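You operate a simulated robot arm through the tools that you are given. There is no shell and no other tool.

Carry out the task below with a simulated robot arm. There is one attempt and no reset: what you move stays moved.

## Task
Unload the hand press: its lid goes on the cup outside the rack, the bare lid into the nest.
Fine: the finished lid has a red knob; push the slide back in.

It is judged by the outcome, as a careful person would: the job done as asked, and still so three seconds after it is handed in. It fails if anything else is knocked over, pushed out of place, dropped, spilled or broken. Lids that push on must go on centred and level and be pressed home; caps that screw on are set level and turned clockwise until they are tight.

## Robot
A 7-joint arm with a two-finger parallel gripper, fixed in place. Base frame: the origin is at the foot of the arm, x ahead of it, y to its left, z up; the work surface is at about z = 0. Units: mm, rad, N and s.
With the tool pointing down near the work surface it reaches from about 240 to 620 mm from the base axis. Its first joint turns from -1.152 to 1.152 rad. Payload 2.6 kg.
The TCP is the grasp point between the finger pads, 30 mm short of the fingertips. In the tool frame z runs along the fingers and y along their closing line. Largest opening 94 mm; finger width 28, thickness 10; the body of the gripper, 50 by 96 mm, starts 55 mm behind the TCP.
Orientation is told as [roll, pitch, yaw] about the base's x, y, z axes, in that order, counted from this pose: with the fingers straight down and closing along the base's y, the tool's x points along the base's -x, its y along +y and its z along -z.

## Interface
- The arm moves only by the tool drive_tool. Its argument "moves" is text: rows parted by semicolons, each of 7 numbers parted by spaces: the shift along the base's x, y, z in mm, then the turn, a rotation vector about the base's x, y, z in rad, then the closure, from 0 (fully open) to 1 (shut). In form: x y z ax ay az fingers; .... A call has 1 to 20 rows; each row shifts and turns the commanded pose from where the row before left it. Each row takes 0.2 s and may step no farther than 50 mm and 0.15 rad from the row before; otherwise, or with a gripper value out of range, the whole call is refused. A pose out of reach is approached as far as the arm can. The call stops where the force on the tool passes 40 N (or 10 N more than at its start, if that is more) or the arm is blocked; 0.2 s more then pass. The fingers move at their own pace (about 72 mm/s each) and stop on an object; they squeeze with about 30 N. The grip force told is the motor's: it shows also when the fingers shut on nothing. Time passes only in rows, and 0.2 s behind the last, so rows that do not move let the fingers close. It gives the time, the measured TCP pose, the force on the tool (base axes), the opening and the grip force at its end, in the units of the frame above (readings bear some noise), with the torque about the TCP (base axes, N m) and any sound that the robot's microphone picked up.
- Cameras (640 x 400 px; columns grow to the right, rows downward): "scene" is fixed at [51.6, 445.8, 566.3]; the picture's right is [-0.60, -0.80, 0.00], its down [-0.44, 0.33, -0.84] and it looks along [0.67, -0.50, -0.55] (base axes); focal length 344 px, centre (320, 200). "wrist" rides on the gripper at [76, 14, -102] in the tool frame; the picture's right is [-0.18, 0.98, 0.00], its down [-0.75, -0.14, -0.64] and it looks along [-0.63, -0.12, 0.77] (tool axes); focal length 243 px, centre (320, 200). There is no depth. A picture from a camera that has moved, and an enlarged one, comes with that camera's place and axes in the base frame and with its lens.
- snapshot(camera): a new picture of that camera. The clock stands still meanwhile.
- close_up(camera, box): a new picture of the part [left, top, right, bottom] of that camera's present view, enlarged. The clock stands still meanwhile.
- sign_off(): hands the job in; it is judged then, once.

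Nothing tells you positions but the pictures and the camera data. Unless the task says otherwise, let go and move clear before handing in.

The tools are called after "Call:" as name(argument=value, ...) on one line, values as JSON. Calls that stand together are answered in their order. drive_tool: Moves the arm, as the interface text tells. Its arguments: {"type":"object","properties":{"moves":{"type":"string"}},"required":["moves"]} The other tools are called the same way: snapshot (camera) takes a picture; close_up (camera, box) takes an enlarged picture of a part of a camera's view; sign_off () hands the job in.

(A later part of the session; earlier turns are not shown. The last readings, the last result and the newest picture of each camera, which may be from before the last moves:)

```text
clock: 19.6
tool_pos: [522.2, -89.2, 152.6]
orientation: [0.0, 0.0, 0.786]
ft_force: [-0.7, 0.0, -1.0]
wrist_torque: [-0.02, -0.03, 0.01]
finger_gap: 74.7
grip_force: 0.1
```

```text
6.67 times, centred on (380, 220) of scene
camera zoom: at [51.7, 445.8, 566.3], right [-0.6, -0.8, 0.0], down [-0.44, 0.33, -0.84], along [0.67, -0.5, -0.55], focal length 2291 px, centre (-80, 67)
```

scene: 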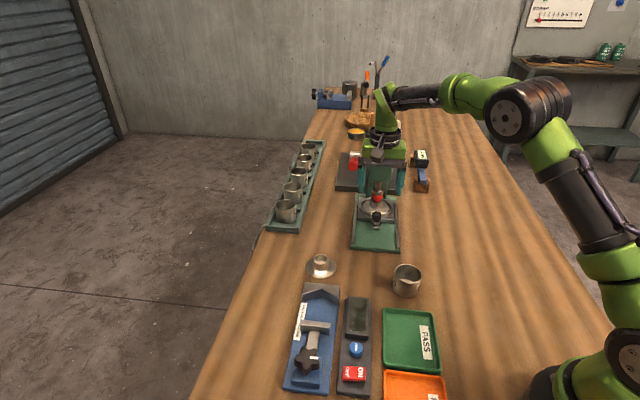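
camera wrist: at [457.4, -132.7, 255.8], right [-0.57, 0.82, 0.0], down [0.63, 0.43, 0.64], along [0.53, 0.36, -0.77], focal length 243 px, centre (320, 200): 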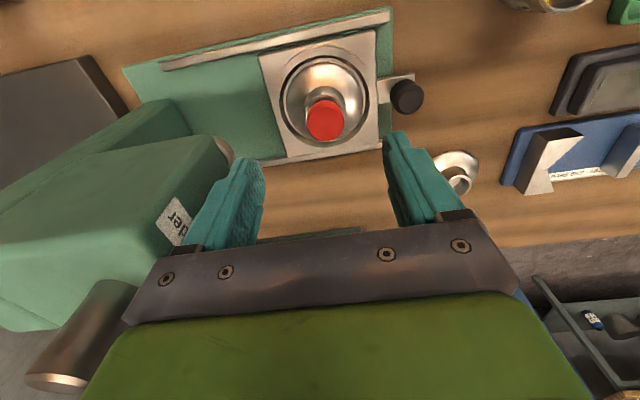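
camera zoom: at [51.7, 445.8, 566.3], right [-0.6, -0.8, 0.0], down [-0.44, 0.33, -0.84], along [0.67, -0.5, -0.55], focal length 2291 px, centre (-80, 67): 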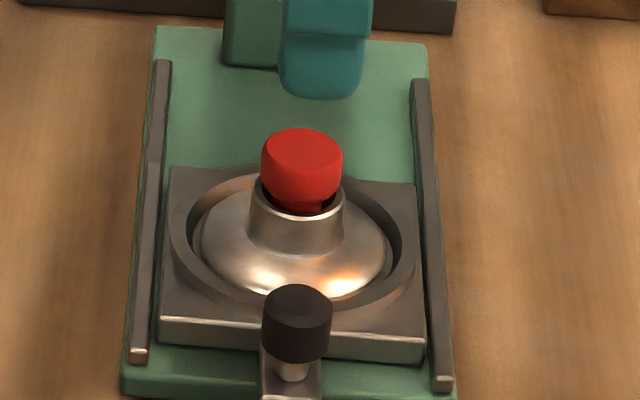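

The red cap's head is about 30 mm wide and sits about 20 mm above the boss (the boss is about 34 mm wide, top near z≈46). The lid seems offset about +5.5 mm in y from the tool axis, so I'll correct and look again lower.

Call:
drive_tool(moves="-0.2 5.5 -15 0 0 0 0.2; 0 0 -15 0 0 0 0.2; 0 0 0 0 0 0 0.2; 0 0 0 0 0 0 0.2")

Call:
snapshot(camera="wrist")

Call:
close_up(camera="wrist", box=[240, 60, 400, 220])

Call:
close_up(camera="scene", box=[350, 180, 410, 240])

```text
clock: 20.6
tool_pos: [520.0, -83.4, 122.6]
orientation: [0.0, 0.001, 0.788]
ft_force: [-0.4, 0.1, -0.1]
wrist_torque: [-0.04, 0.0, 0.0]
finger_gap: 75.3
grip_force: 0.0
```

```text
taken
camera wrist: at [457.1, -126.2, 227.3], right [-0.57, 0.82, 0.0], down [0.63, 0.43, 0.64], along [0.53, 0.36, -0.77], focal length 243 px, centre (320, 200)
```

wrist: 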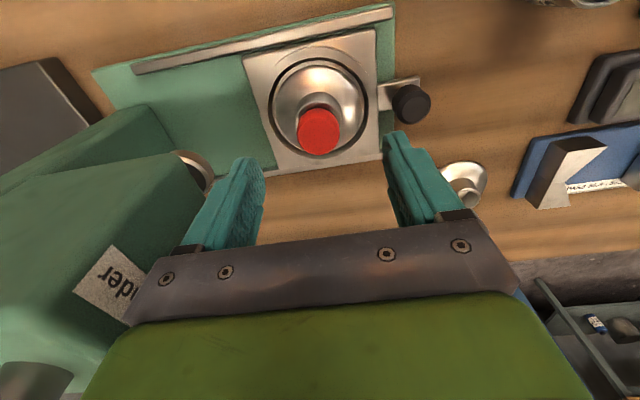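

```text
2.50 times, centred on (320, 140) of wrist
camera zoom: at [457.1, -126.2, 227.3], right [-0.57, 0.82, 0.0], down [0.63, 0.43, 0.64], along [0.53, 0.36, -0.77], focal length 606 px, centre (320, 350)
```

zoom: 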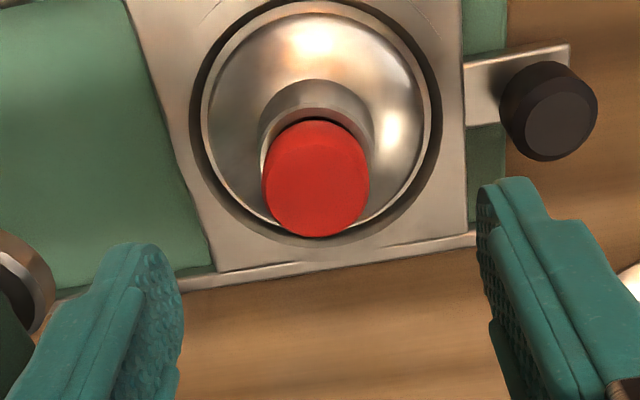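

```text
6.67 times, centred on (380, 210) of scene
camera zoom: at [51.6, 445.8, 566.3], right [-0.6, -0.8, 0.0], down [-0.44, 0.33, -0.84], along [0.67, -0.5, -0.55], focal length 2291 px, centre (-80, 133)
```

zoom: 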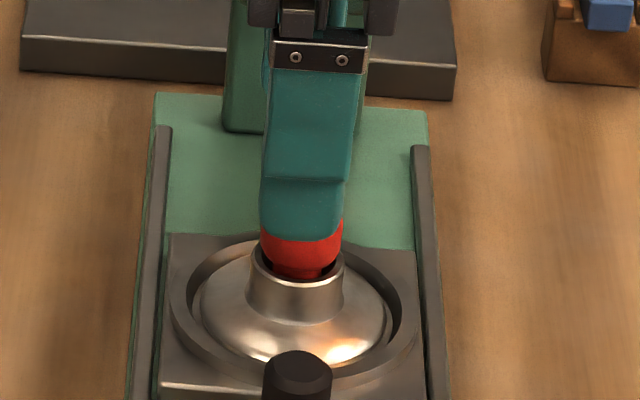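

The alignment needs about (-1.6,-2.4). To get true heights I'll close the fingers above the red top and look at the remaining gap from the scene camera, without touching.

Call:
drive_tool(moves="-1.6 -2.4 0 0 0 0 1; 0 0 0 0 0 0 1; 0 0 0 0 0 0 1; 0 0 0 0 0 0 1; 0 0 -7 0 0 0 1; 0 0 -7 0 0 0 1; 0 0 0 0 0 0 1")

Call:
close_up(camera="scene", box=[350, 180, 410, 240])

Call:
close_up(camera="wrist", box=[240, 60, 400, 220])

```text
clock: 22.2
tool_pos: [519.4, -84.6, 111.5]
orientation: [0.0, 0.0, 0.789]
ft_force: [0.6, -0.1, 1.2]
wrist_torque: [-0.01, -0.01, -0.01]
finger_gap: 0.0
grip_force: 30.0
```

```text
6.67 times, centred on (380, 210) of scene
camera zoom: at [51.7, 445.8, 566.3], right [-0.6, -0.8, 0.0], down [-0.44, 0.33, -0.84], along [0.67, -0.5, -0.55], focal length 2291 px, centre (-80, 133)
```

zoom: 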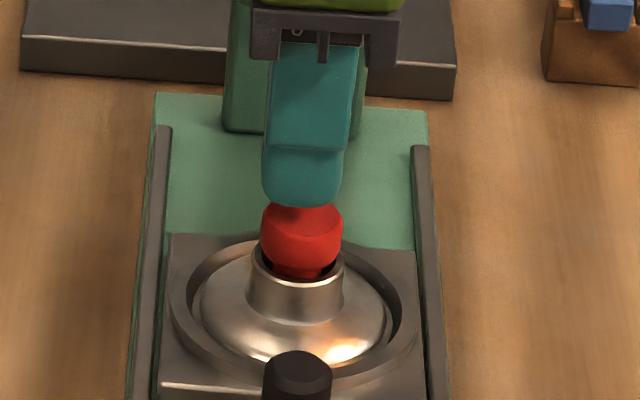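

```text
2.50 times, centred on (320, 140) of wrist
camera zoom: at [456.4, -127.9, 214.1], right [-0.57, 0.82, 0.0], down [0.63, 0.43, 0.64], along [0.53, 0.36, -0.77], focal length 606 px, centre (320, 350)
```

zoom: 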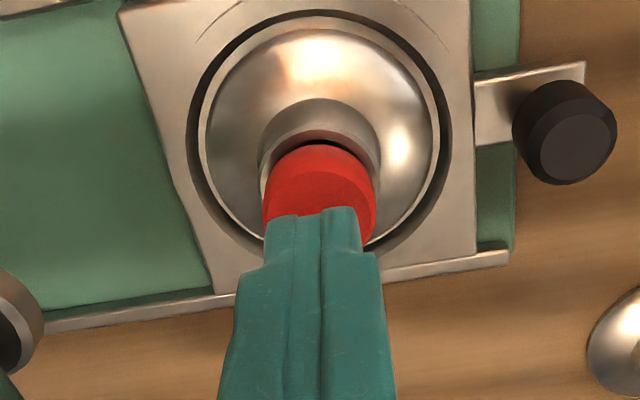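

The gap shows the red top at z≈71, the boss top at about 53 and the dome below about z=37. I'll open to ~56 mm, lower the tips to z≈41 around the boss, and grip it.

Call:
drive_tool(moves="-0.6 -0.4 0 0 0 0 0.4; 0 0 0 0 0 0 0.4; 0 0 0 0 0 0 0.4; 0 0 -10 0 0 0 0.4; 0 0 -10 0 0 0 0.4; 0 0 -10 0 0 0 0.4; 0 0 -6 0 0 0 0.4; 0 0 -4 0 0 0 0.4; 0 0 0 0 0 0 0.4")

Call:
close_up(camera="scene", box=[350, 180, 410, 240])

Call:
snapshot(camera="wrist")

```text
clock: 24.2
tool_pos: [518.9, -87.2, 70.5]
orientation: [-0.001, -0.001, 0.788]
ft_force: [0.0, -0.4, 1.6]
wrist_torque: [0.01, -0.03, 0.01]
finger_gap: 56.5
grip_force: 0.1
```

```text
6.67 times, centred on (380, 210) of scene
camera zoom: at [51.7, 445.8, 566.3], right [-0.6, -0.8, 0.0], down [-0.44, 0.33, -0.84], along [0.67, -0.5, -0.55], focal length 2291 px, centre (-80, 133)
```

zoom: 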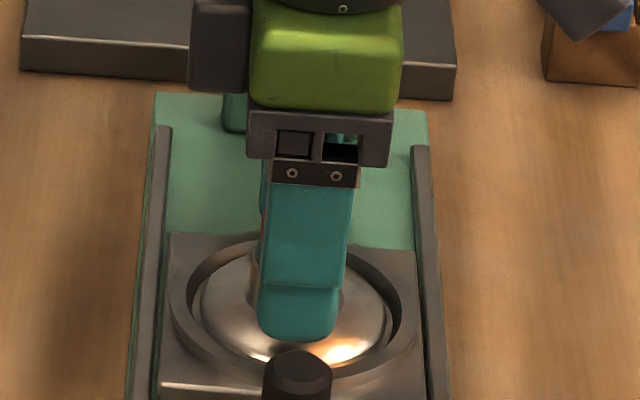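

```text
taken
camera wrist: at [455.3, -129.5, 174.5], right [-0.57, 0.82, 0.0], down [0.63, 0.43, 0.64], along [0.53, 0.36, -0.77], focal length 243 px, centre (320, 200)
```

wrist: 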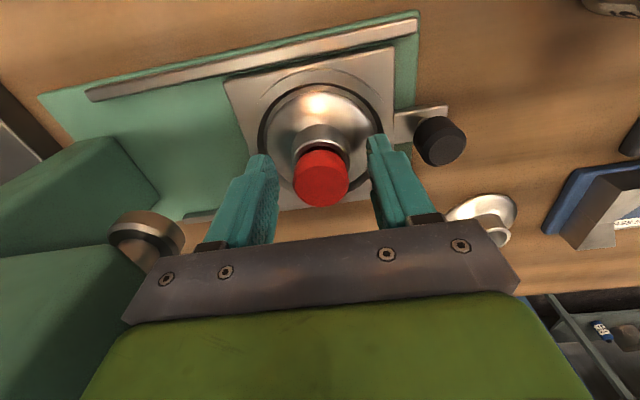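

Call:
drive_tool(moves="-1.2 -0.9 0 0 0 0 0.4; 0 0 0 0 0 0 0.55; 0 0 0 0 0 0 0.7; 0 0 0 0 0 0 1; 0 0 0 0 0 0 1; 0 0 0 0 0 0 1")

Call:
snapshot(camera="wrist")

Call:
close_up(camera="scene", box=[350, 180, 410, 240])

```text
clock: 25.6
tool_pos: [518.1, -88.1, 72.0]
orientation: [0.0, 0.001, 0.786]
ft_force: [-0.2, 0.3, 0.3]
wrist_torque: [0.0, 0.0, 0.0]
finger_gap: 34.1
grip_force: 30.2
```

```text
taken
camera wrist: at [454.5, -130.4, 174.9], right [-0.57, 0.82, 0.0], down [0.63, 0.43, 0.64], along [0.53, 0.36, -0.77], focal length 243 px, centre (320, 200)
```

wrist: 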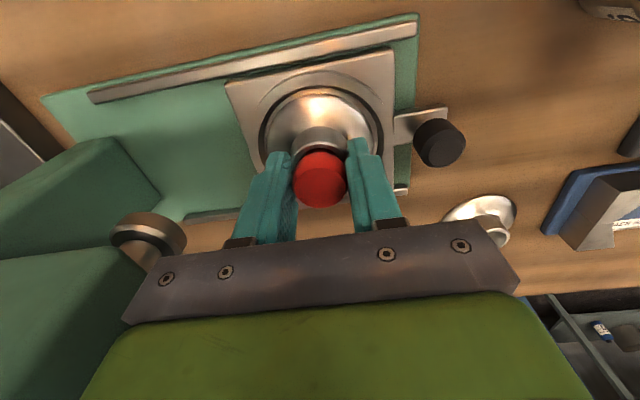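

```text
6.67 times, centred on (380, 210) of scene
camera zoom: at [51.7, 445.8, 566.3], right [-0.6, -0.8, 0.0], down [-0.44, 0.33, -0.84], along [0.67, -0.5, -0.55], focal length 2291 px, centre (-80, 133)
```

zoom: 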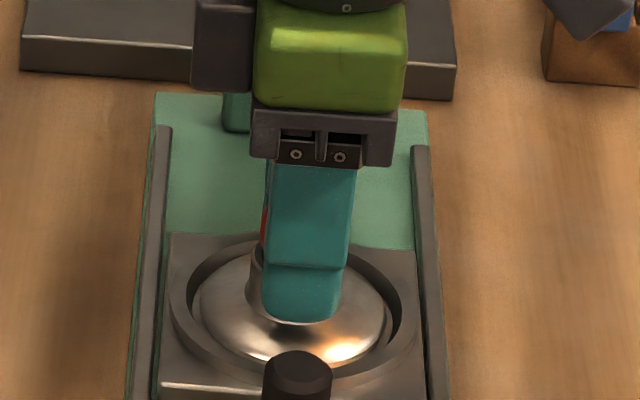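

The boss is gripped at 34.1 mm. I'll lift straight up, gently at first.

Call:
drive_tool(moves="0 0 3 0 0 0 1; 0 0 4 0 0 0 1; 0 0 8 0 0 0 1; 0 0 15 0 0 0 1; 0 0 20 0 0 0 1; 0 0 20 0 0 0 1; 0 0 20 0 0 0 1")

Call:
snapshot(camera="wrist")

Call:
snapshot(camera="scene")

Call:
close_up(camera="scene", box=[335, 130, 425, 260])

```text
clock: 27.2
tool_pos: [519.0, -86.1, 161.0]
orientation: [0.002, 0.0, 0.786]
ft_force: [-0.2, 0.2, -0.9]
wrist_torque: [0.05, 0.0, 0.01]
finger_gap: 33.7
grip_force: 30.5
```

```text
taken
camera wrist: at [454.6, -128.1, 264.5], right [-0.57, 0.82, 0.0], down [0.63, 0.43, 0.64], along [0.53, 0.36, -0.77], focal length 243 px, centre (320, 200)
```

wrist: 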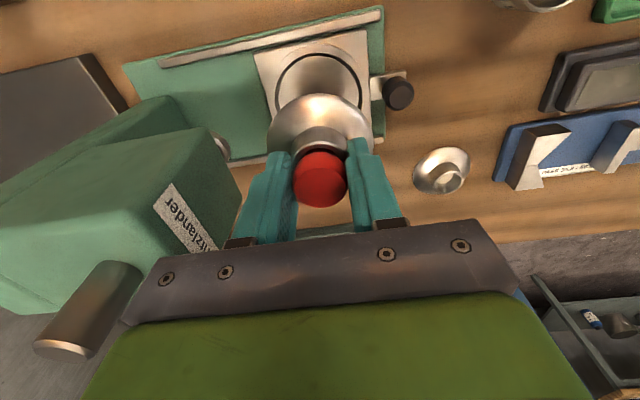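

```text
taken
```

scene: 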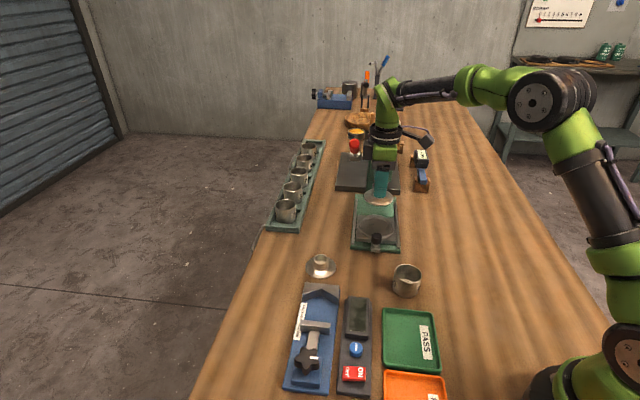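

```text
3.08 times, centred on (380, 195) of scene
camera zoom: at [51.7, 445.8, 566.3], right [-0.6, -0.8, 0.0], down [-0.44, 0.33, -0.84], along [0.67, -0.5, -0.55], focal length 1058 px, centre (135, 215)
```

zoom: 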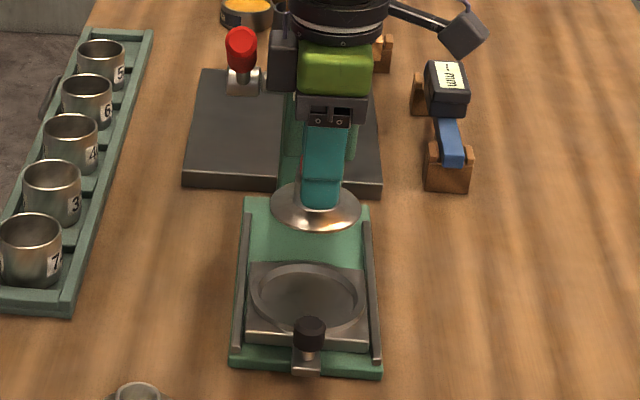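

The lid is held and level, and the nest is empty. I'll take a close look at the held lid and the empty nest.

Call:
close_up(camera="wrist", box=[240, 20, 400, 220])

Call:
close_up(camera="scene", box=[355, 175, 405, 215])

Call:
close_up(camera="scene", box=[350, 205, 410, 255])

```text
2.00 times, centred on (320, 120) of wrist
camera zoom: at [454.6, -128.1, 264.5], right [-0.57, 0.82, 0.0], down [0.63, 0.43, 0.64], along [0.53, 0.36, -0.77], focal length 485 px, centre (320, 360)
```

zoom: 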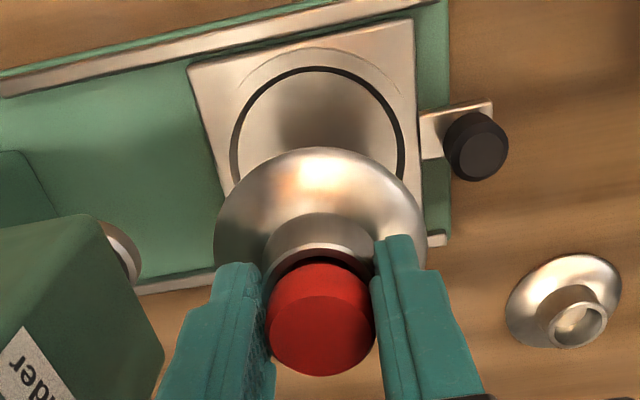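

```text
10.00 times, centred on (380, 195) of scene
camera zoom: at [51.7, 445.8, 566.3], right [-0.6, -0.8, 0.0], down [-0.44, 0.33, -0.84], along [0.67, -0.5, -0.55], focal length 3437 px, centre (-280, 250)
```

zoom: 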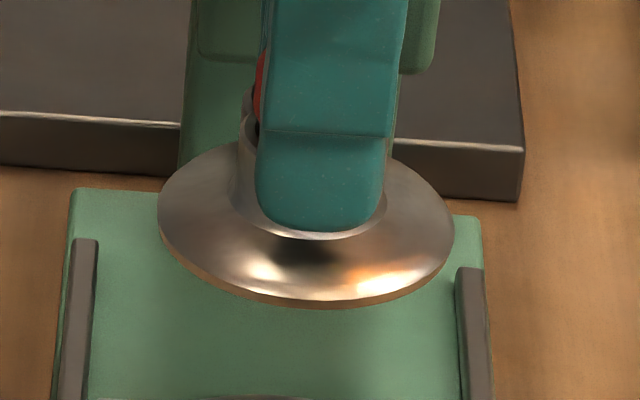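

```text
8.00 times, centred on (380, 230) of scene
camera zoom: at [51.7, 445.8, 566.3], right [-0.6, -0.8, 0.0], down [-0.44, 0.33, -0.84], along [0.67, -0.5, -0.55], focal length 2750 px, centre (-160, -40)
```

zoom: 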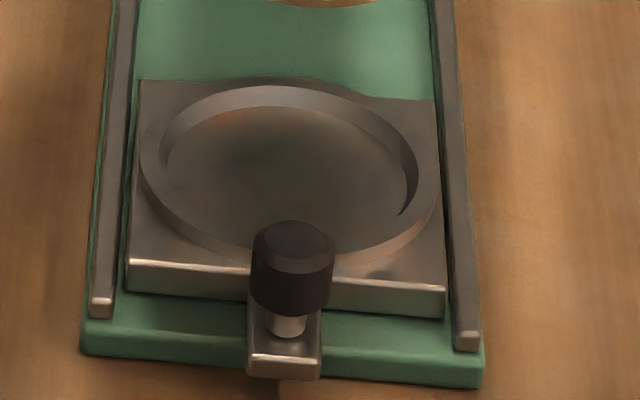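

The lid is held level, offset about 2 mm from the tool axis along tool -x. I'll carry it at height over the cup.

Call:
drive_tool(moves="-25 11 5 0 0 0 1; -34 15 0 0 0 0 1; -34 15 0 0 0 0 1; -34 15 0 0 0 0 1; -30 14 0 0 0 0 1; -14 7 0 0 0 0 1; 0 0 0 0 0 0 1; 0 0 0 0 0 0 1")

Call:
snapshot(camera="wrist")

Call:
snapshot(camera="scene")

```text
clock: 29.0
tool_pos: [348.4, -8.9, 166.5]
orientation: [0.001, 0.0, 0.786]
ft_force: [-0.6, -0.2, -1.2]
wrist_torque: [-0.02, 0.01, 0.0]
finger_gap: 33.8
grip_force: 29.7
```

```text
taken
camera wrist: at [283.5, -51.7, 269.2], right [-0.57, 0.82, 0.0], down [0.63, 0.43, 0.64], along [0.53, 0.36, -0.77], focal length 243 px, centre (320, 200)
```

wrist: 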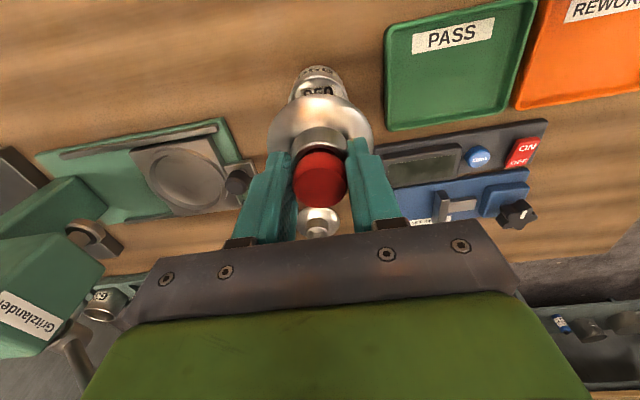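

```text
taken
```

scene: 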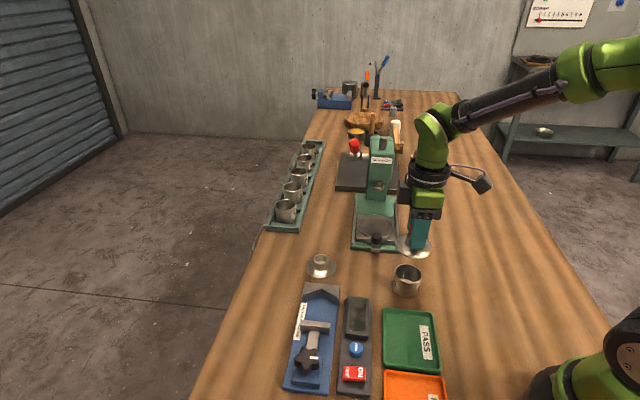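

Now lowering to about 20 mm above the rim and checking alignment in both views.

Call:
drive_tool(moves="0 0 -20 0 0 0 1; 0 0 -20 0 0 0 1; 0 0 -12 0 0 0 1; 0 0 0 0 0 0 1; 0 0 0 0 0 0 1")

Call:
close_up(camera="wrist", box=[240, 60, 400, 220])

Call:
close_up(camera="scene", box=[375, 230, 445, 310])

```text
clock: 30.2
tool_pos: [347.2, -10.9, 112.8]
orientation: [0.0, 0.002, 0.789]
ft_force: [0.8, -0.9, -1.4]
wrist_torque: [-0.04, 0.0, -0.02]
finger_gap: 33.7
grip_force: 30.0
```

```text
2.50 times, centred on (320, 140) of wrist
camera zoom: at [284.1, -53.4, 217.1], right [-0.57, 0.82, 0.0], down [0.63, 0.43, 0.64], along [0.53, 0.36, -0.77], focal length 606 px, centre (320, 350)
```

zoom: 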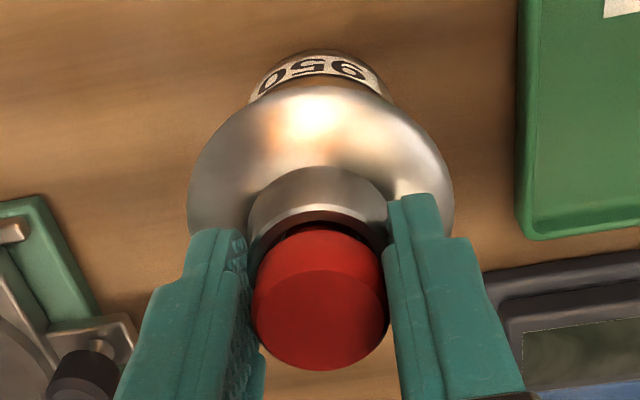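

```text
5.00 times, centred on (410, 270) of scene
camera zoom: at [51.7, 445.8, 566.3], right [-0.6, -0.8, 0.0], down [-0.44, 0.33, -0.84], along [0.67, -0.5, -0.55], focal length 1718 px, centre (-130, -150)
```

zoom: 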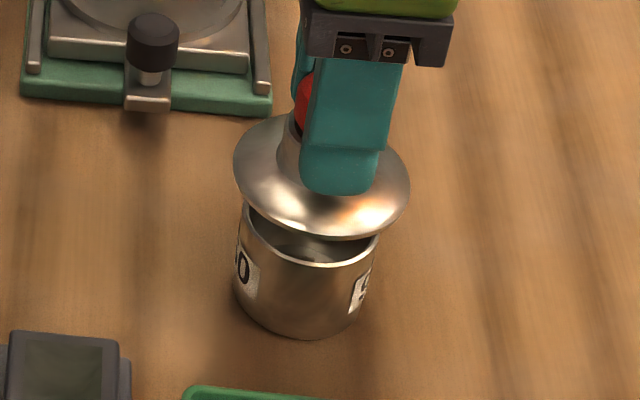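

Call:
close_up(camera="wrist", box=[260, 70, 380, 160])

Call:
close_up(camera="scene", box=[390, 250, 435, 300])

```text
4.44 times, centred on (320, 115) of wrist
camera zoom: at [284.1, -53.4, 217.1], right [-0.57, 0.82, 0.0], down [0.63, 0.43, 0.64], along [0.53, 0.36, -0.77], focal length 1078 px, centre (320, 578)
```

zoom: 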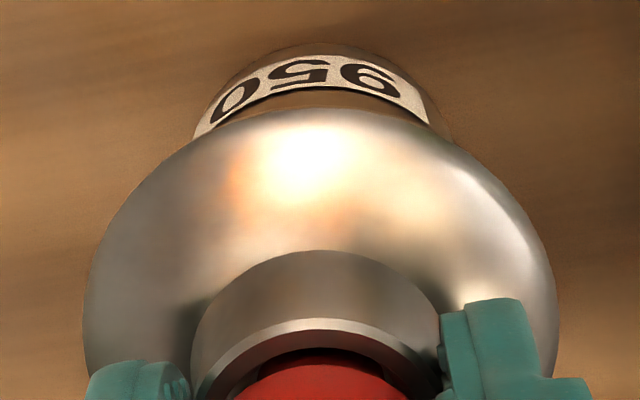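

```text
8.00 times, centred on (412, 275) of scene
camera zoom: at [51.7, 445.8, 566.3], right [-0.6, -0.8, 0.0], down [-0.44, 0.33, -0.84], along [0.67, -0.5, -0.55], focal length 2750 px, centre (-420, -400)
```

zoom: 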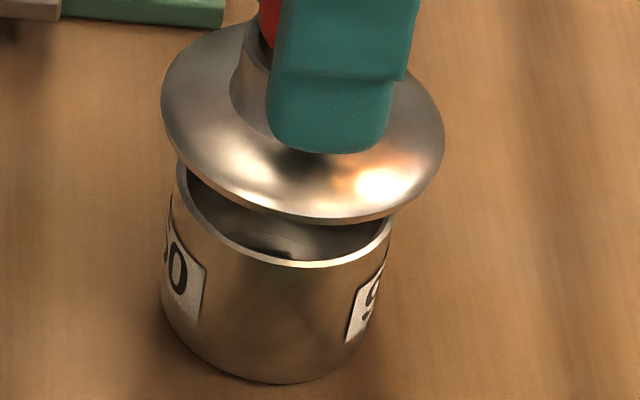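

Alignment is within about 0.7 mm. I'll apply a small correction and lower toward the rim in small steps.

Call:
drive_tool(moves="0.1 0.7 0 0 0 0 1; 0 0 -6 0 0 0 1; 0 0 -5 0 0 0 1; 0 0 -3 0 0 0 1; 0 0 0 0 0 0 1; 0 0 0 0 0 0 1")

Call:
close_up(camera="wrist", box=[260, 70, 380, 160])

Call:
close_up(camera="scene", box=[390, 250, 435, 300])

```text
clock: 31.6
tool_pos: [347.8, -9.7, 100.5]
orientation: [-0.001, 0.001, 0.788]
ft_force: [-0.1, 0.1, -1.0]
wrist_torque: [-0.01, 0.01, 0.03]
finger_gap: 33.8
grip_force: 30.2
```

```text
4.44 times, centred on (320, 115) of wrist
camera zoom: at [284.3, -52.7, 203.2], right [-0.57, 0.82, 0.0], down [0.63, 0.43, 0.64], along [0.53, 0.36, -0.77], focal length 1078 px, centre (320, 578)
```

zoom: 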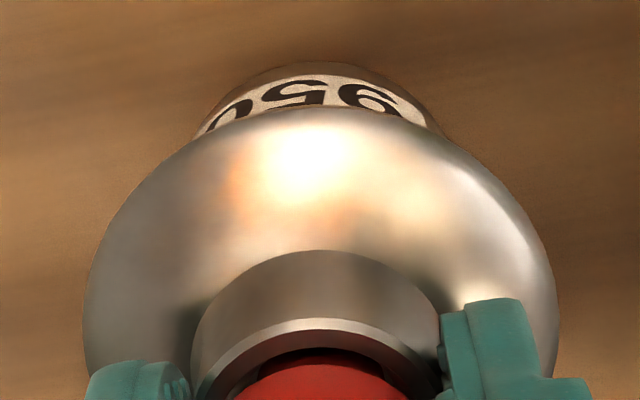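

```text
8.00 times, centred on (412, 275) of scene
camera zoom: at [51.7, 445.8, 566.3], right [-0.6, -0.8, 0.0], down [-0.44, 0.33, -0.84], along [0.67, -0.5, -0.55], focal length 2750 px, centre (-420, -400)
```

zoom: 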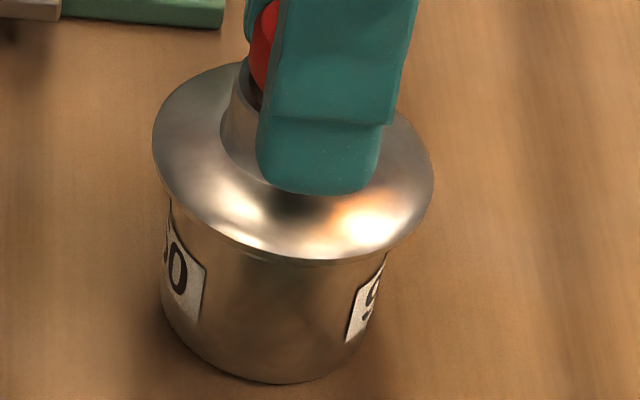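

Call:
close_up(camera="wrist", box=[285, 75, 355, 115])

Call:
close_up(camera="wrist", box=[260, 90, 380, 165])

```text
9.14 times, centred on (320, 95) of wrist
camera zoom: at [284.3, -52.7, 203.2], right [-0.57, 0.82, 0.0], down [0.63, 0.43, 0.64], along [0.53, 0.36, -0.77], focal length 2218 px, centre (320, 1160)
```

zoom: 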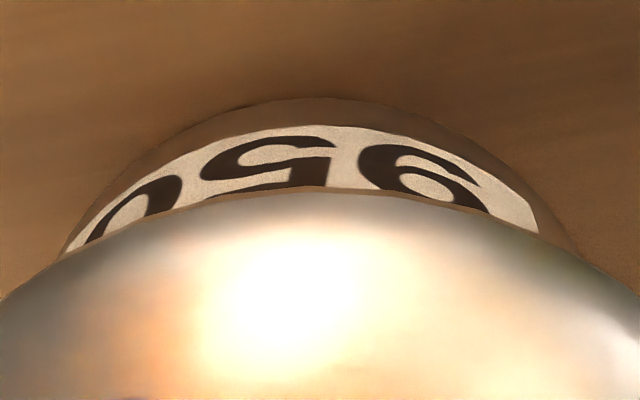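

```text
5.33 times, centred on (320, 128) of wrist
camera zoom: at [284.3, -52.7, 203.2], right [-0.57, 0.82, 0.0], down [0.63, 0.43, 0.64], along [0.53, 0.36, -0.77], focal length 1294 px, centre (320, 587)
```

zoom: 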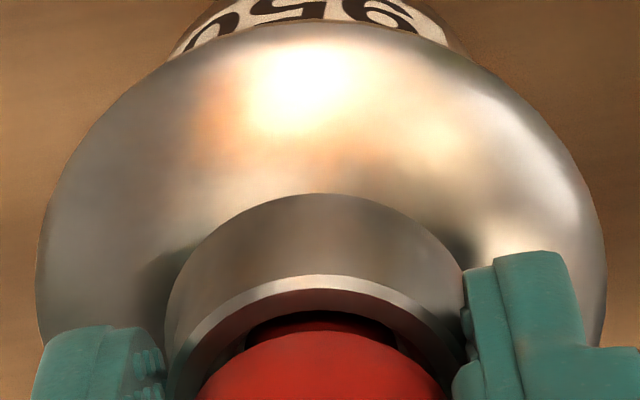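

Both views now show the lid concentric with the cup, with roughly 6 mm to go. Lowering slowly to contact.

Call:
drive_tool(moves="0 0 -2 0 0 0 1; 0 0 -1.5 0 0 0 1; 0 0 -1 0 0 0 1; 0 0 0 0 0 0 1")

Call:
close_up(camera="scene", box=[390, 250, 435, 300])

```text
clock: 32.6
tool_pos: [347.1, -9.5, 95.5]
orientation: [0.0, 0.0, 0.786]
ft_force: [-0.7, 0.3, -0.4]
wrist_torque: [-0.01, -0.01, 0.0]
finger_gap: 33.6
grip_force: 29.5
```

```text
8.00 times, centred on (412, 275) of scene
camera zoom: at [51.7, 445.8, 566.3], right [-0.6, -0.8, 0.0], down [-0.44, 0.33, -0.84], along [0.67, -0.5, -0.55], focal length 2750 px, centre (-420, -400)
```

zoom: 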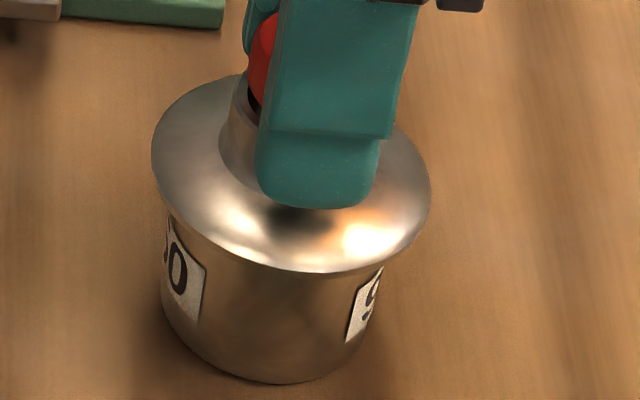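

Call:
drive_tool(moves="0 0 -0.8 0 0 0 1; 0 0 -0.8 0 0 0 1; 0 0 0 0 0 0 1")

```text
clock: 33.4
tool_pos: [346.4, -9.4, 95.6]
orientation: [-0.001, 0.0, 0.787]
ft_force: [-0.2, -0.4, -1.5]
wrist_torque: [0.01, 0.03, -0.01]
finger_gap: 33.6
grip_force: 29.6
```

Call:
drive_tool(moves="0 0 -0.8 0 0 0 1; 0 0 -0.8 0 0 0 1; 0 0 0 0 0 0 1")

Call:
close_up(camera="scene", box=[390, 250, 435, 300])

```text
clock: 34.2
tool_pos: [347.6, -8.9, 93.4]
orientation: [0.0, -0.001, 0.789]
ft_force: [0.1, -0.6, -1.2]
wrist_torque: [0.03, -0.02, -0.04]
finger_gap: 33.9
grip_force: 30.0
```

```text
8.00 times, centred on (412, 275) of scene
camera zoom: at [51.7, 445.8, 566.3], right [-0.6, -0.8, 0.0], down [-0.44, 0.33, -0.84], along [0.67, -0.5, -0.55], focal length 2750 px, centre (-420, -400)
```

zoom: 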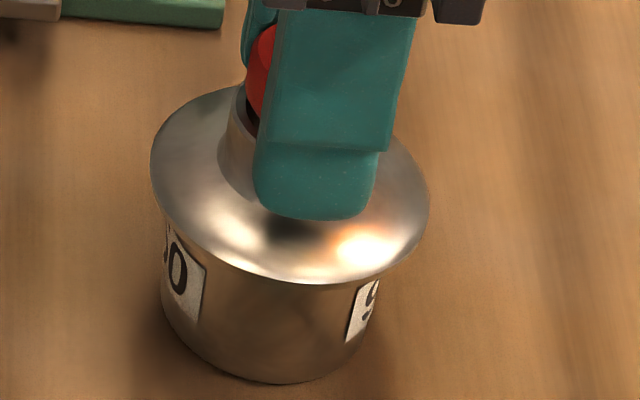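

Call:
drive_tool(moves="0 0 -0.8 0 0 0 1; 0 0 -0.8 0 0 0 1; 0 0 0 0 0 0 1")

Call:
close_up(camera="scene", box=[390, 250, 435, 300])

```text
clock: 35.0
tool_pos: [348.3, -9.8, 90.9]
orientation: [0.0, 0.0, 0.786]
ft_force: [-6.4, -0.8, 16.7]
wrist_torque: [-0.04, 0.48, -0.04]
finger_gap: 33.8
grip_force: 29.9
```

```text
8.00 times, centred on (412, 275) of scene
camera zoom: at [51.6, 445.8, 566.3], right [-0.6, -0.8, 0.0], down [-0.44, 0.33, -0.84], along [0.67, -0.5, -0.55], focal length 2750 px, centre (-420, -400)
```

zoom: 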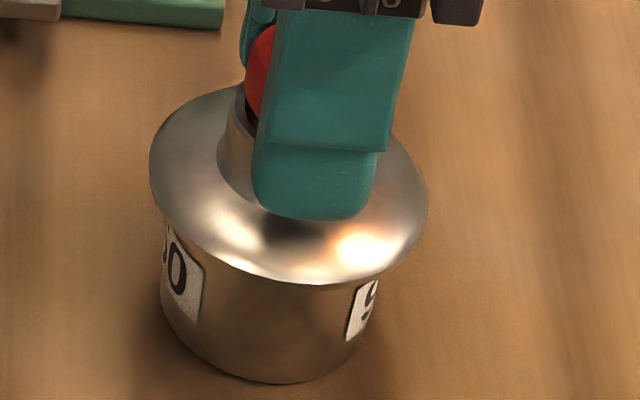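

Contact: about 17 N upward, and the lid is at rim height. I'll press further in small steps while watching the force and listening for seating.

Call:
drive_tool(moves="0 0 -0.5 0 0 0 1; 0 0 -0.5 0 0 0 1; 0 0 0 0 0 0 1")

Call:
close_up(camera="scene", box=[390, 250, 435, 300])

Call:
close_up(camera="wrist", box=[260, 70, 380, 160])

```text
clock: 35.8
tool_pos: [347.4, -8.2, 88.5]
orientation: [-0.003, -0.002, 0.789]
ft_force: [-1.9, 0.4, 20.2]
wrist_torque: [0.19, 0.13, 0.03]
finger_gap: 34.1
grip_force: 30.3
```

```text
8.00 times, centred on (412, 275) of scene
camera zoom: at [51.6, 445.8, 566.3], right [-0.6, -0.8, 0.0], down [-0.44, 0.33, -0.84], along [0.67, -0.5, -0.55], focal length 2750 px, centre (-420, -400)
```

zoom: 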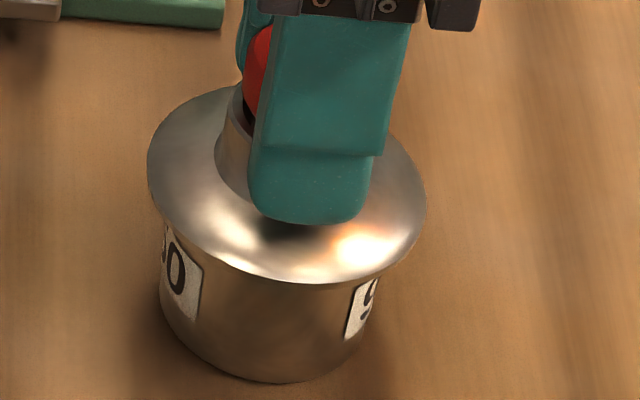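

```text
4.44 times, centred on (320, 115) of wrist
camera zoom: at [284.3, -52.1, 193.1], right [-0.57, 0.82, 0.0], down [0.63, 0.44, 0.64], along [0.53, 0.36, -0.77], focal length 1078 px, centre (320, 578)
```

zoom: 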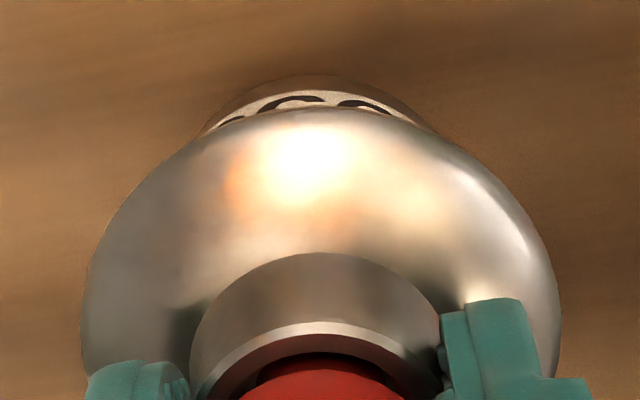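

Call:
drive_tool(moves="0 0 -0.5 0 0 0 1; 0 0 -0.5 0 0 0 1; 0 0 -0.5 0 0 0 1; 0 0 0 0 0 0 1")

Call:
close_up(camera="scene", box=[390, 250, 435, 300])

```text
clock: 36.8
tool_pos: [347.9, -8.9, 88.7]
orientation: [-0.001, -0.002, 0.788]
ft_force: [5.5, 0.5, 14.0]
wrist_torque: [0.16, -0.34, -0.05]
finger_gap: 33.4
grip_force: 29.2
```

```text
8.00 times, centred on (412, 275) of scene
camera zoom: at [51.6, 445.8, 566.3], right [-0.6, -0.8, 0.0], down [-0.44, 0.33, -0.84], along [0.67, -0.5, -0.55], focal length 2750 px, centre (-420, -400)
```

zoom: 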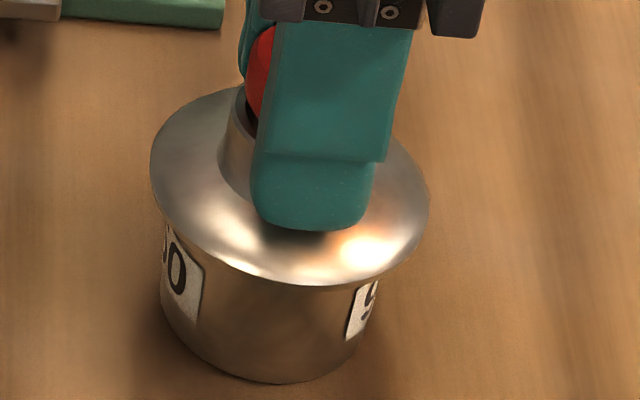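

The fingers are now slipping on the boss instead of driving the lid. I'll relax the load, release, and press on the red top from above with closed fingers instead.

Call:
drive_tool(moves="0 0 0.8 0 0 0 1; 0 0 0.6 0 0 0 1; 0 0 0 0 0 0 1")

```text
clock: 37.6
tool_pos: [345.4, -8.6, 89.7]
orientation: [0.002, 0.003, 0.788]
ft_force: [-0.4, -0.4, -0.3]
wrist_torque: [-0.01, 0.01, 0.02]
finger_gap: 33.7
grip_force: 30.4
```

Call:
drive_tool(moves="0 0 0 0 0 0 0.6; 0 0 0 0 0 0 0.55; 0 0 0 0 0 0 0.45; 0 0 0 0 0 0 0.4; 0 0 0 0 0 0 0.4")

Call:
close_up(camera="scene", box=[390, 250, 435, 300])

Call:
close_up(camera="wrist", box=[250, 70, 390, 220])

```text
clock: 38.8
tool_pos: [346.8, -9.0, 91.0]
orientation: [-0.001, 0.0, 0.786]
ft_force: [0.8, 0.1, 1.1]
wrist_torque: [-0.02, 0.0, 0.02]
finger_gap: 56.3
grip_force: 0.1
```

```text
8.00 times, centred on (412, 275) of scene
camera zoom: at [51.6, 445.8, 566.3], right [-0.6, -0.8, 0.0], down [-0.44, 0.33, -0.84], along [0.67, -0.5, -0.55], focal length 2750 px, centre (-420, -400)
```

zoom: 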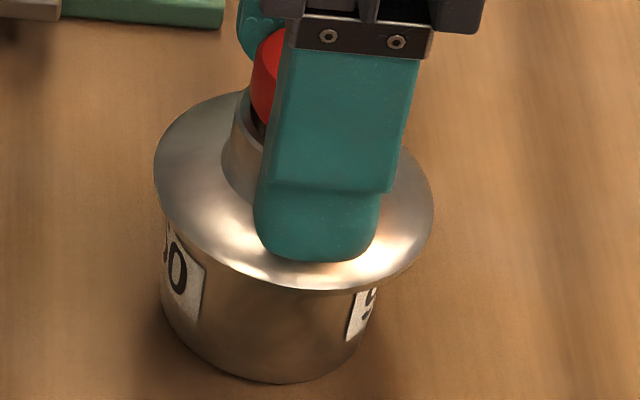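

```text
2.67 times, centred on (320, 145) of wrist
camera zoom: at [283.3, -51.8, 193.2], right [-0.57, 0.82, 0.0], down [0.63, 0.43, 0.64], along [0.53, 0.36, -0.77], focal length 647 px, centre (320, 347)
```

zoom: 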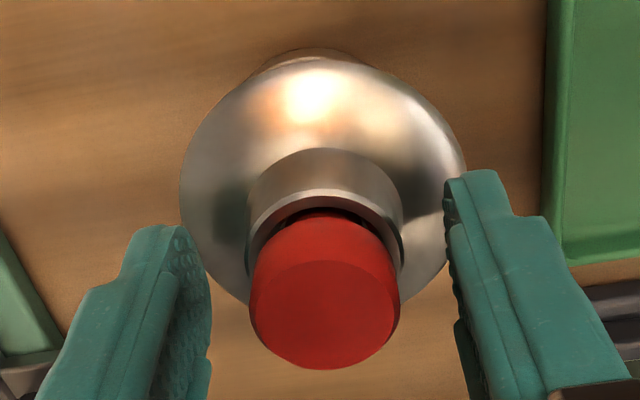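

The lid appears to have shifted slightly when released. I'll look closer before pressing.

Call:
close_up(camera="wrist", box=[260, 70, 380, 160])

Call:
close_up(camera="wrist", box=[285, 75, 355, 115])

Call:
close_up(camera="scene", box=[385, 265, 435, 305])

```text
4.44 times, centred on (320, 115) of wrist
camera zoom: at [283.3, -51.8, 193.2], right [-0.57, 0.82, 0.0], down [0.63, 0.43, 0.64], along [0.53, 0.36, -0.77], focal length 1078 px, centre (320, 578)
```

zoom: 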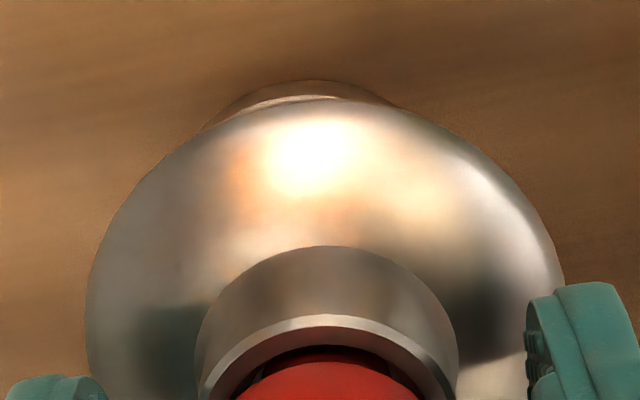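

```text
9.14 times, centred on (320, 95) of wrist
camera zoom: at [283.3, -51.8, 193.2], right [-0.57, 0.82, 0.0], down [0.63, 0.43, 0.64], along [0.53, 0.36, -0.77], focal length 2218 px, centre (320, 1160)
```

zoom: 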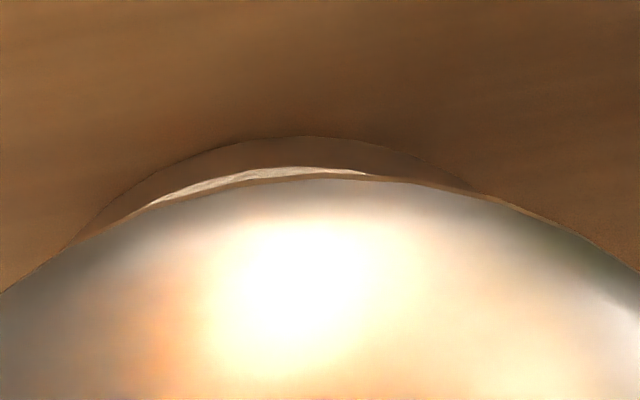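

```text
10.00 times, centred on (410, 285) of scene
camera zoom: at [51.6, 445.8, 566.3], right [-0.6, -0.8, 0.0], down [-0.44, 0.33, -0.84], along [0.67, -0.5, -0.55], focal length 3437 px, centre (-580, -650)
```

zoom: 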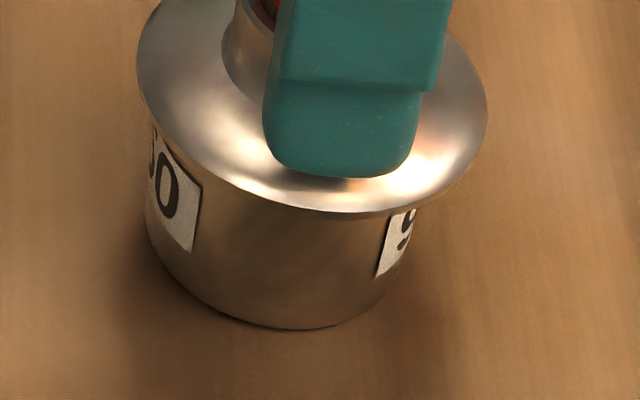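

When the load relaxed, the arm sprang back about 2 mm in x and carried the lid with it. The lid is only resting on the rim, not yet engaged. I'll re-grip it, lift it clear, and tilt it to see how the underside fits.

Call:
drive_tool(moves="0 0 1 0 0 0 0.5; 0 0 0 0 0 0 0.6; 0 0 0 0 0 0 1; 0 0 0 0 0 0 1; 0 0 0 0 0 0 1; 0 0 3 0 0 0 1; 0 0 10 0 0 0 1; 0 0 25 0 0 0 1; 0 0 35 0 0 0 1; 0 0 40 0 0 0 1; 0 0 40 0 0 0 1")

Call:
snapshot(camera="scene")

Call:
close_up(camera="scene", box=[390, 250, 435, 300])

```text
clock: 41.2
tool_pos: [347.7, -9.7, 240.9]
orientation: [0.001, 0.001, 0.787]
ft_force: [-0.5, 0.0, -0.2]
wrist_torque: [0.01, 0.01, 0.0]
finger_gap: 33.6
grip_force: 30.4
```

```text
taken
```

scene: 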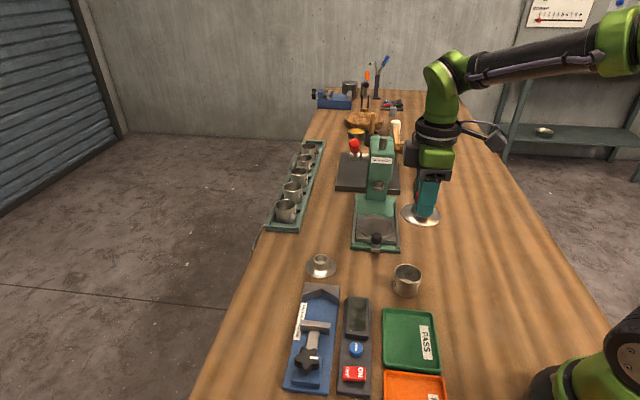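

```text
8.00 times, centred on (412, 275) of scene
camera zoom: at [51.7, 445.8, 566.3], right [-0.6, -0.8, 0.0], down [-0.44, 0.33, -0.84], along [0.67, -0.5, -0.55], focal length 2750 px, centre (-420, -400)
```

zoom: 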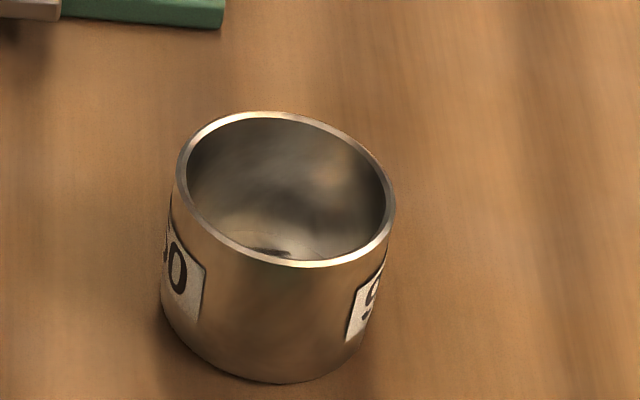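

The cup hasn't moved noticeably. I'll tilt the held lid toward the scene camera to see its underside.

Call:
drive_tool(moves="0 0 10 0.117 0.0763 0 1; 0 0 10 0.117 0.0763 0 1; 0 0 10 0.117 0.0763 0 1; 0 0 10 0.117 0.0763 0 1; 0 0 10 0.117 0.0763 0 1; 0 0 0 0.117 0.0763 0 1; 0 0 0 0.117 0.0763 0 1; 0 0 0 0 0 0 1")

Call:
snapshot(camera="scene")

```text
clock: 43.0
tool_pos: [346.4, -9.1, 292.6]
orientation: [0.97, -0.174, 0.697]
ft_force: [-0.2, 0.0, 0.4]
wrist_torque: [-0.02, -0.02, 0.0]
finger_gap: 33.7
grip_force: 30.0
```

```text
taken
```

scene: 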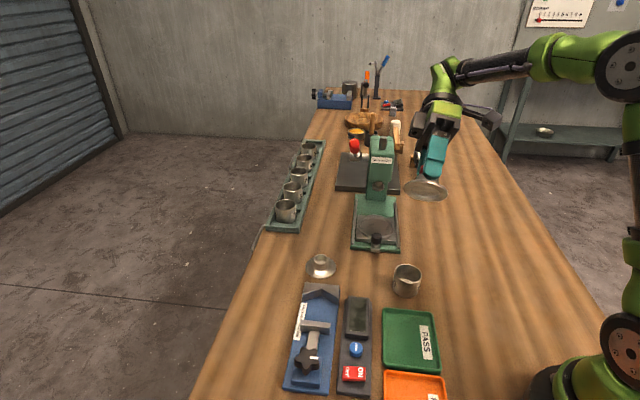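

Call:
close_up(camera="scene", box=[400, 165, 455, 210])

```text
8.89 times, centred on (428, 188) of scene
camera zoom: at [51.7, 445.8, 566.3], right [-0.6, -0.8, 0.0], down [-0.44, 0.33, -0.84], along [0.67, -0.5, -0.55], focal length 3055 px, centre (-636, 311)
```

zoom: 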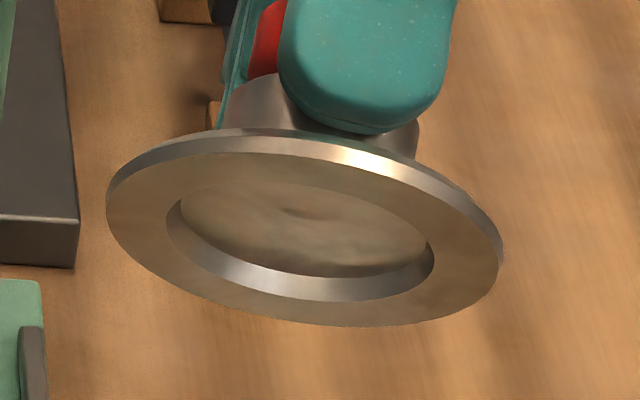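

The underside is a flat annulus around a shallow recess of about 48 mm. That is smaller than the cup's bore of about 51, so the lid seats flat on the rim. I'll tilt back upright and re-centre over the cup.

Call:
drive_tool(moves="0 0 0 -0.117 -0.0763 0 1; 0 0 0 -0.117 -0.0763 0 1; 0 0 0 -0.117 -0.0763 0 1; 0 0 0 -0.117 -0.0763 0 1; 0 0 -10 -0.117 -0.0763 0 1; 0 0 -10 -0.117 -0.0763 0 1; 0 0 -20 -0.117 -0.0763 0 1; 0 0 -40 0 0 0 1; 0 0 -40 0 0 0 1; 0 0 -40 0 0 0 1; 0 0 -20 0 0 0 1; 0 0 0 0 0 0 1; 0 0 0 0 0 0 1")

Call:
close_up(camera="wrist", box=[260, 70, 380, 160])

Call:
close_up(camera="scene", box=[385, 240, 440, 300])

```text
clock: 45.8
tool_pos: [347.8, -11.7, 113.7]
orientation: [0.0, 0.001, 0.787]
ft_force: [-0.4, -0.2, -0.4]
wrist_torque: [-0.01, 0.0, 0.01]
finger_gap: 33.6
grip_force: 30.1
```

```text
4.44 times, centred on (320, 115) of wrist
camera zoom: at [284.8, -53.8, 217.3], right [-0.57, 0.82, 0.0], down [0.63, 0.43, 0.64], along [0.53, 0.36, -0.77], focal length 1078 px, centre (320, 578)
```

zoom: 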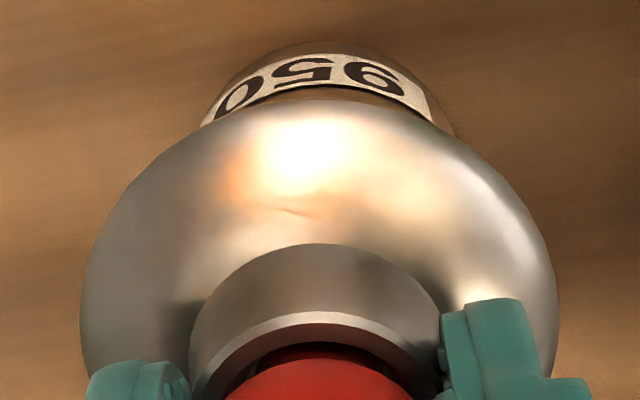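

```text
6.67 times, centred on (412, 270) of scene
camera zoom: at [51.7, 445.8, 566.3], right [-0.6, -0.8, 0.0], down [-0.44, 0.33, -0.84], along [0.67, -0.5, -0.55], focal length 2291 px, centre (-297, -267)
```

zoom: 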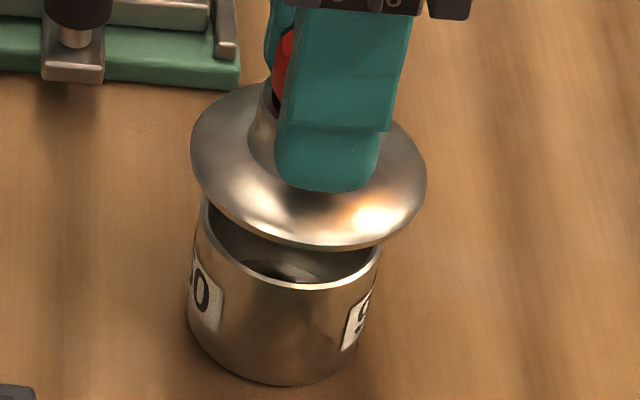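

Call:
drive_tool(moves="0.6 2 0 0 0 0 1; 0 0 -6 0 0 0 1; 0 0 -6 0 0 0 1; 0 0 0 0 0 0 1; 0 0 0 0 0 0 1")

Call:
close_up(camera="wrist", box=[260, 70, 380, 160])

Call:
close_up(camera="wrist", box=[285, 75, 355, 115])

Call:
close_up(camera="scene", box=[390, 250, 435, 300])

```text
clock: 47.0
tool_pos: [347.9, -7.4, 101.6]
orientation: [0.0, 0.0, 0.786]
ft_force: [-0.5, -0.1, -0.9]
wrist_torque: [-0.02, 0.0, -0.04]
finger_gap: 33.6
grip_force: 30.0
```

```text
4.44 times, centred on (320, 115) of wrist
camera zoom: at [285.2, -50.8, 205.6], right [-0.57, 0.82, 0.0], down [0.63, 0.43, 0.64], along [0.53, 0.36, -0.77], focal length 1078 px, centre (320, 578)
```

zoom: 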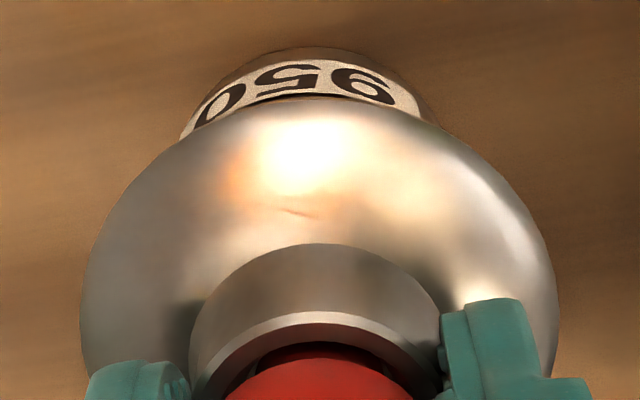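

```text
9.14 times, centred on (320, 95) of wrist
camera zoom: at [285.2, -50.8, 205.6], right [-0.57, 0.82, 0.0], down [0.63, 0.43, 0.64], along [0.53, 0.36, -0.77], focal length 2218 px, centre (320, 1160)
```

zoom: 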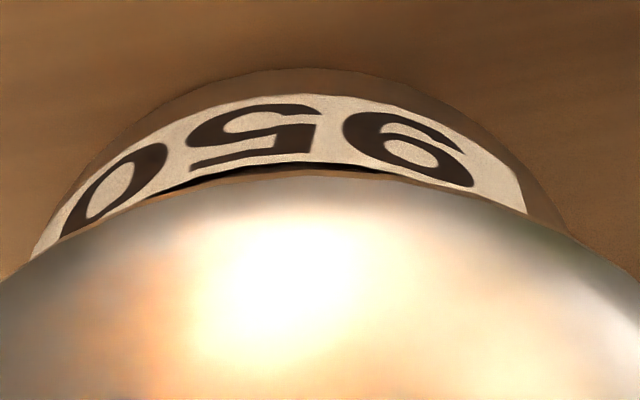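

```text
8.00 times, centred on (412, 275) of scene
camera zoom: at [51.7, 445.8, 566.3], right [-0.6, -0.8, 0.0], down [-0.44, 0.33, -0.84], along [0.67, -0.5, -0.55], focal length 2750 px, centre (-420, -400)
```

zoom: 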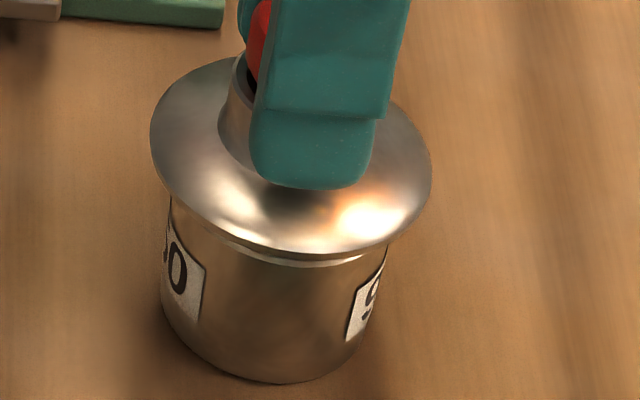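

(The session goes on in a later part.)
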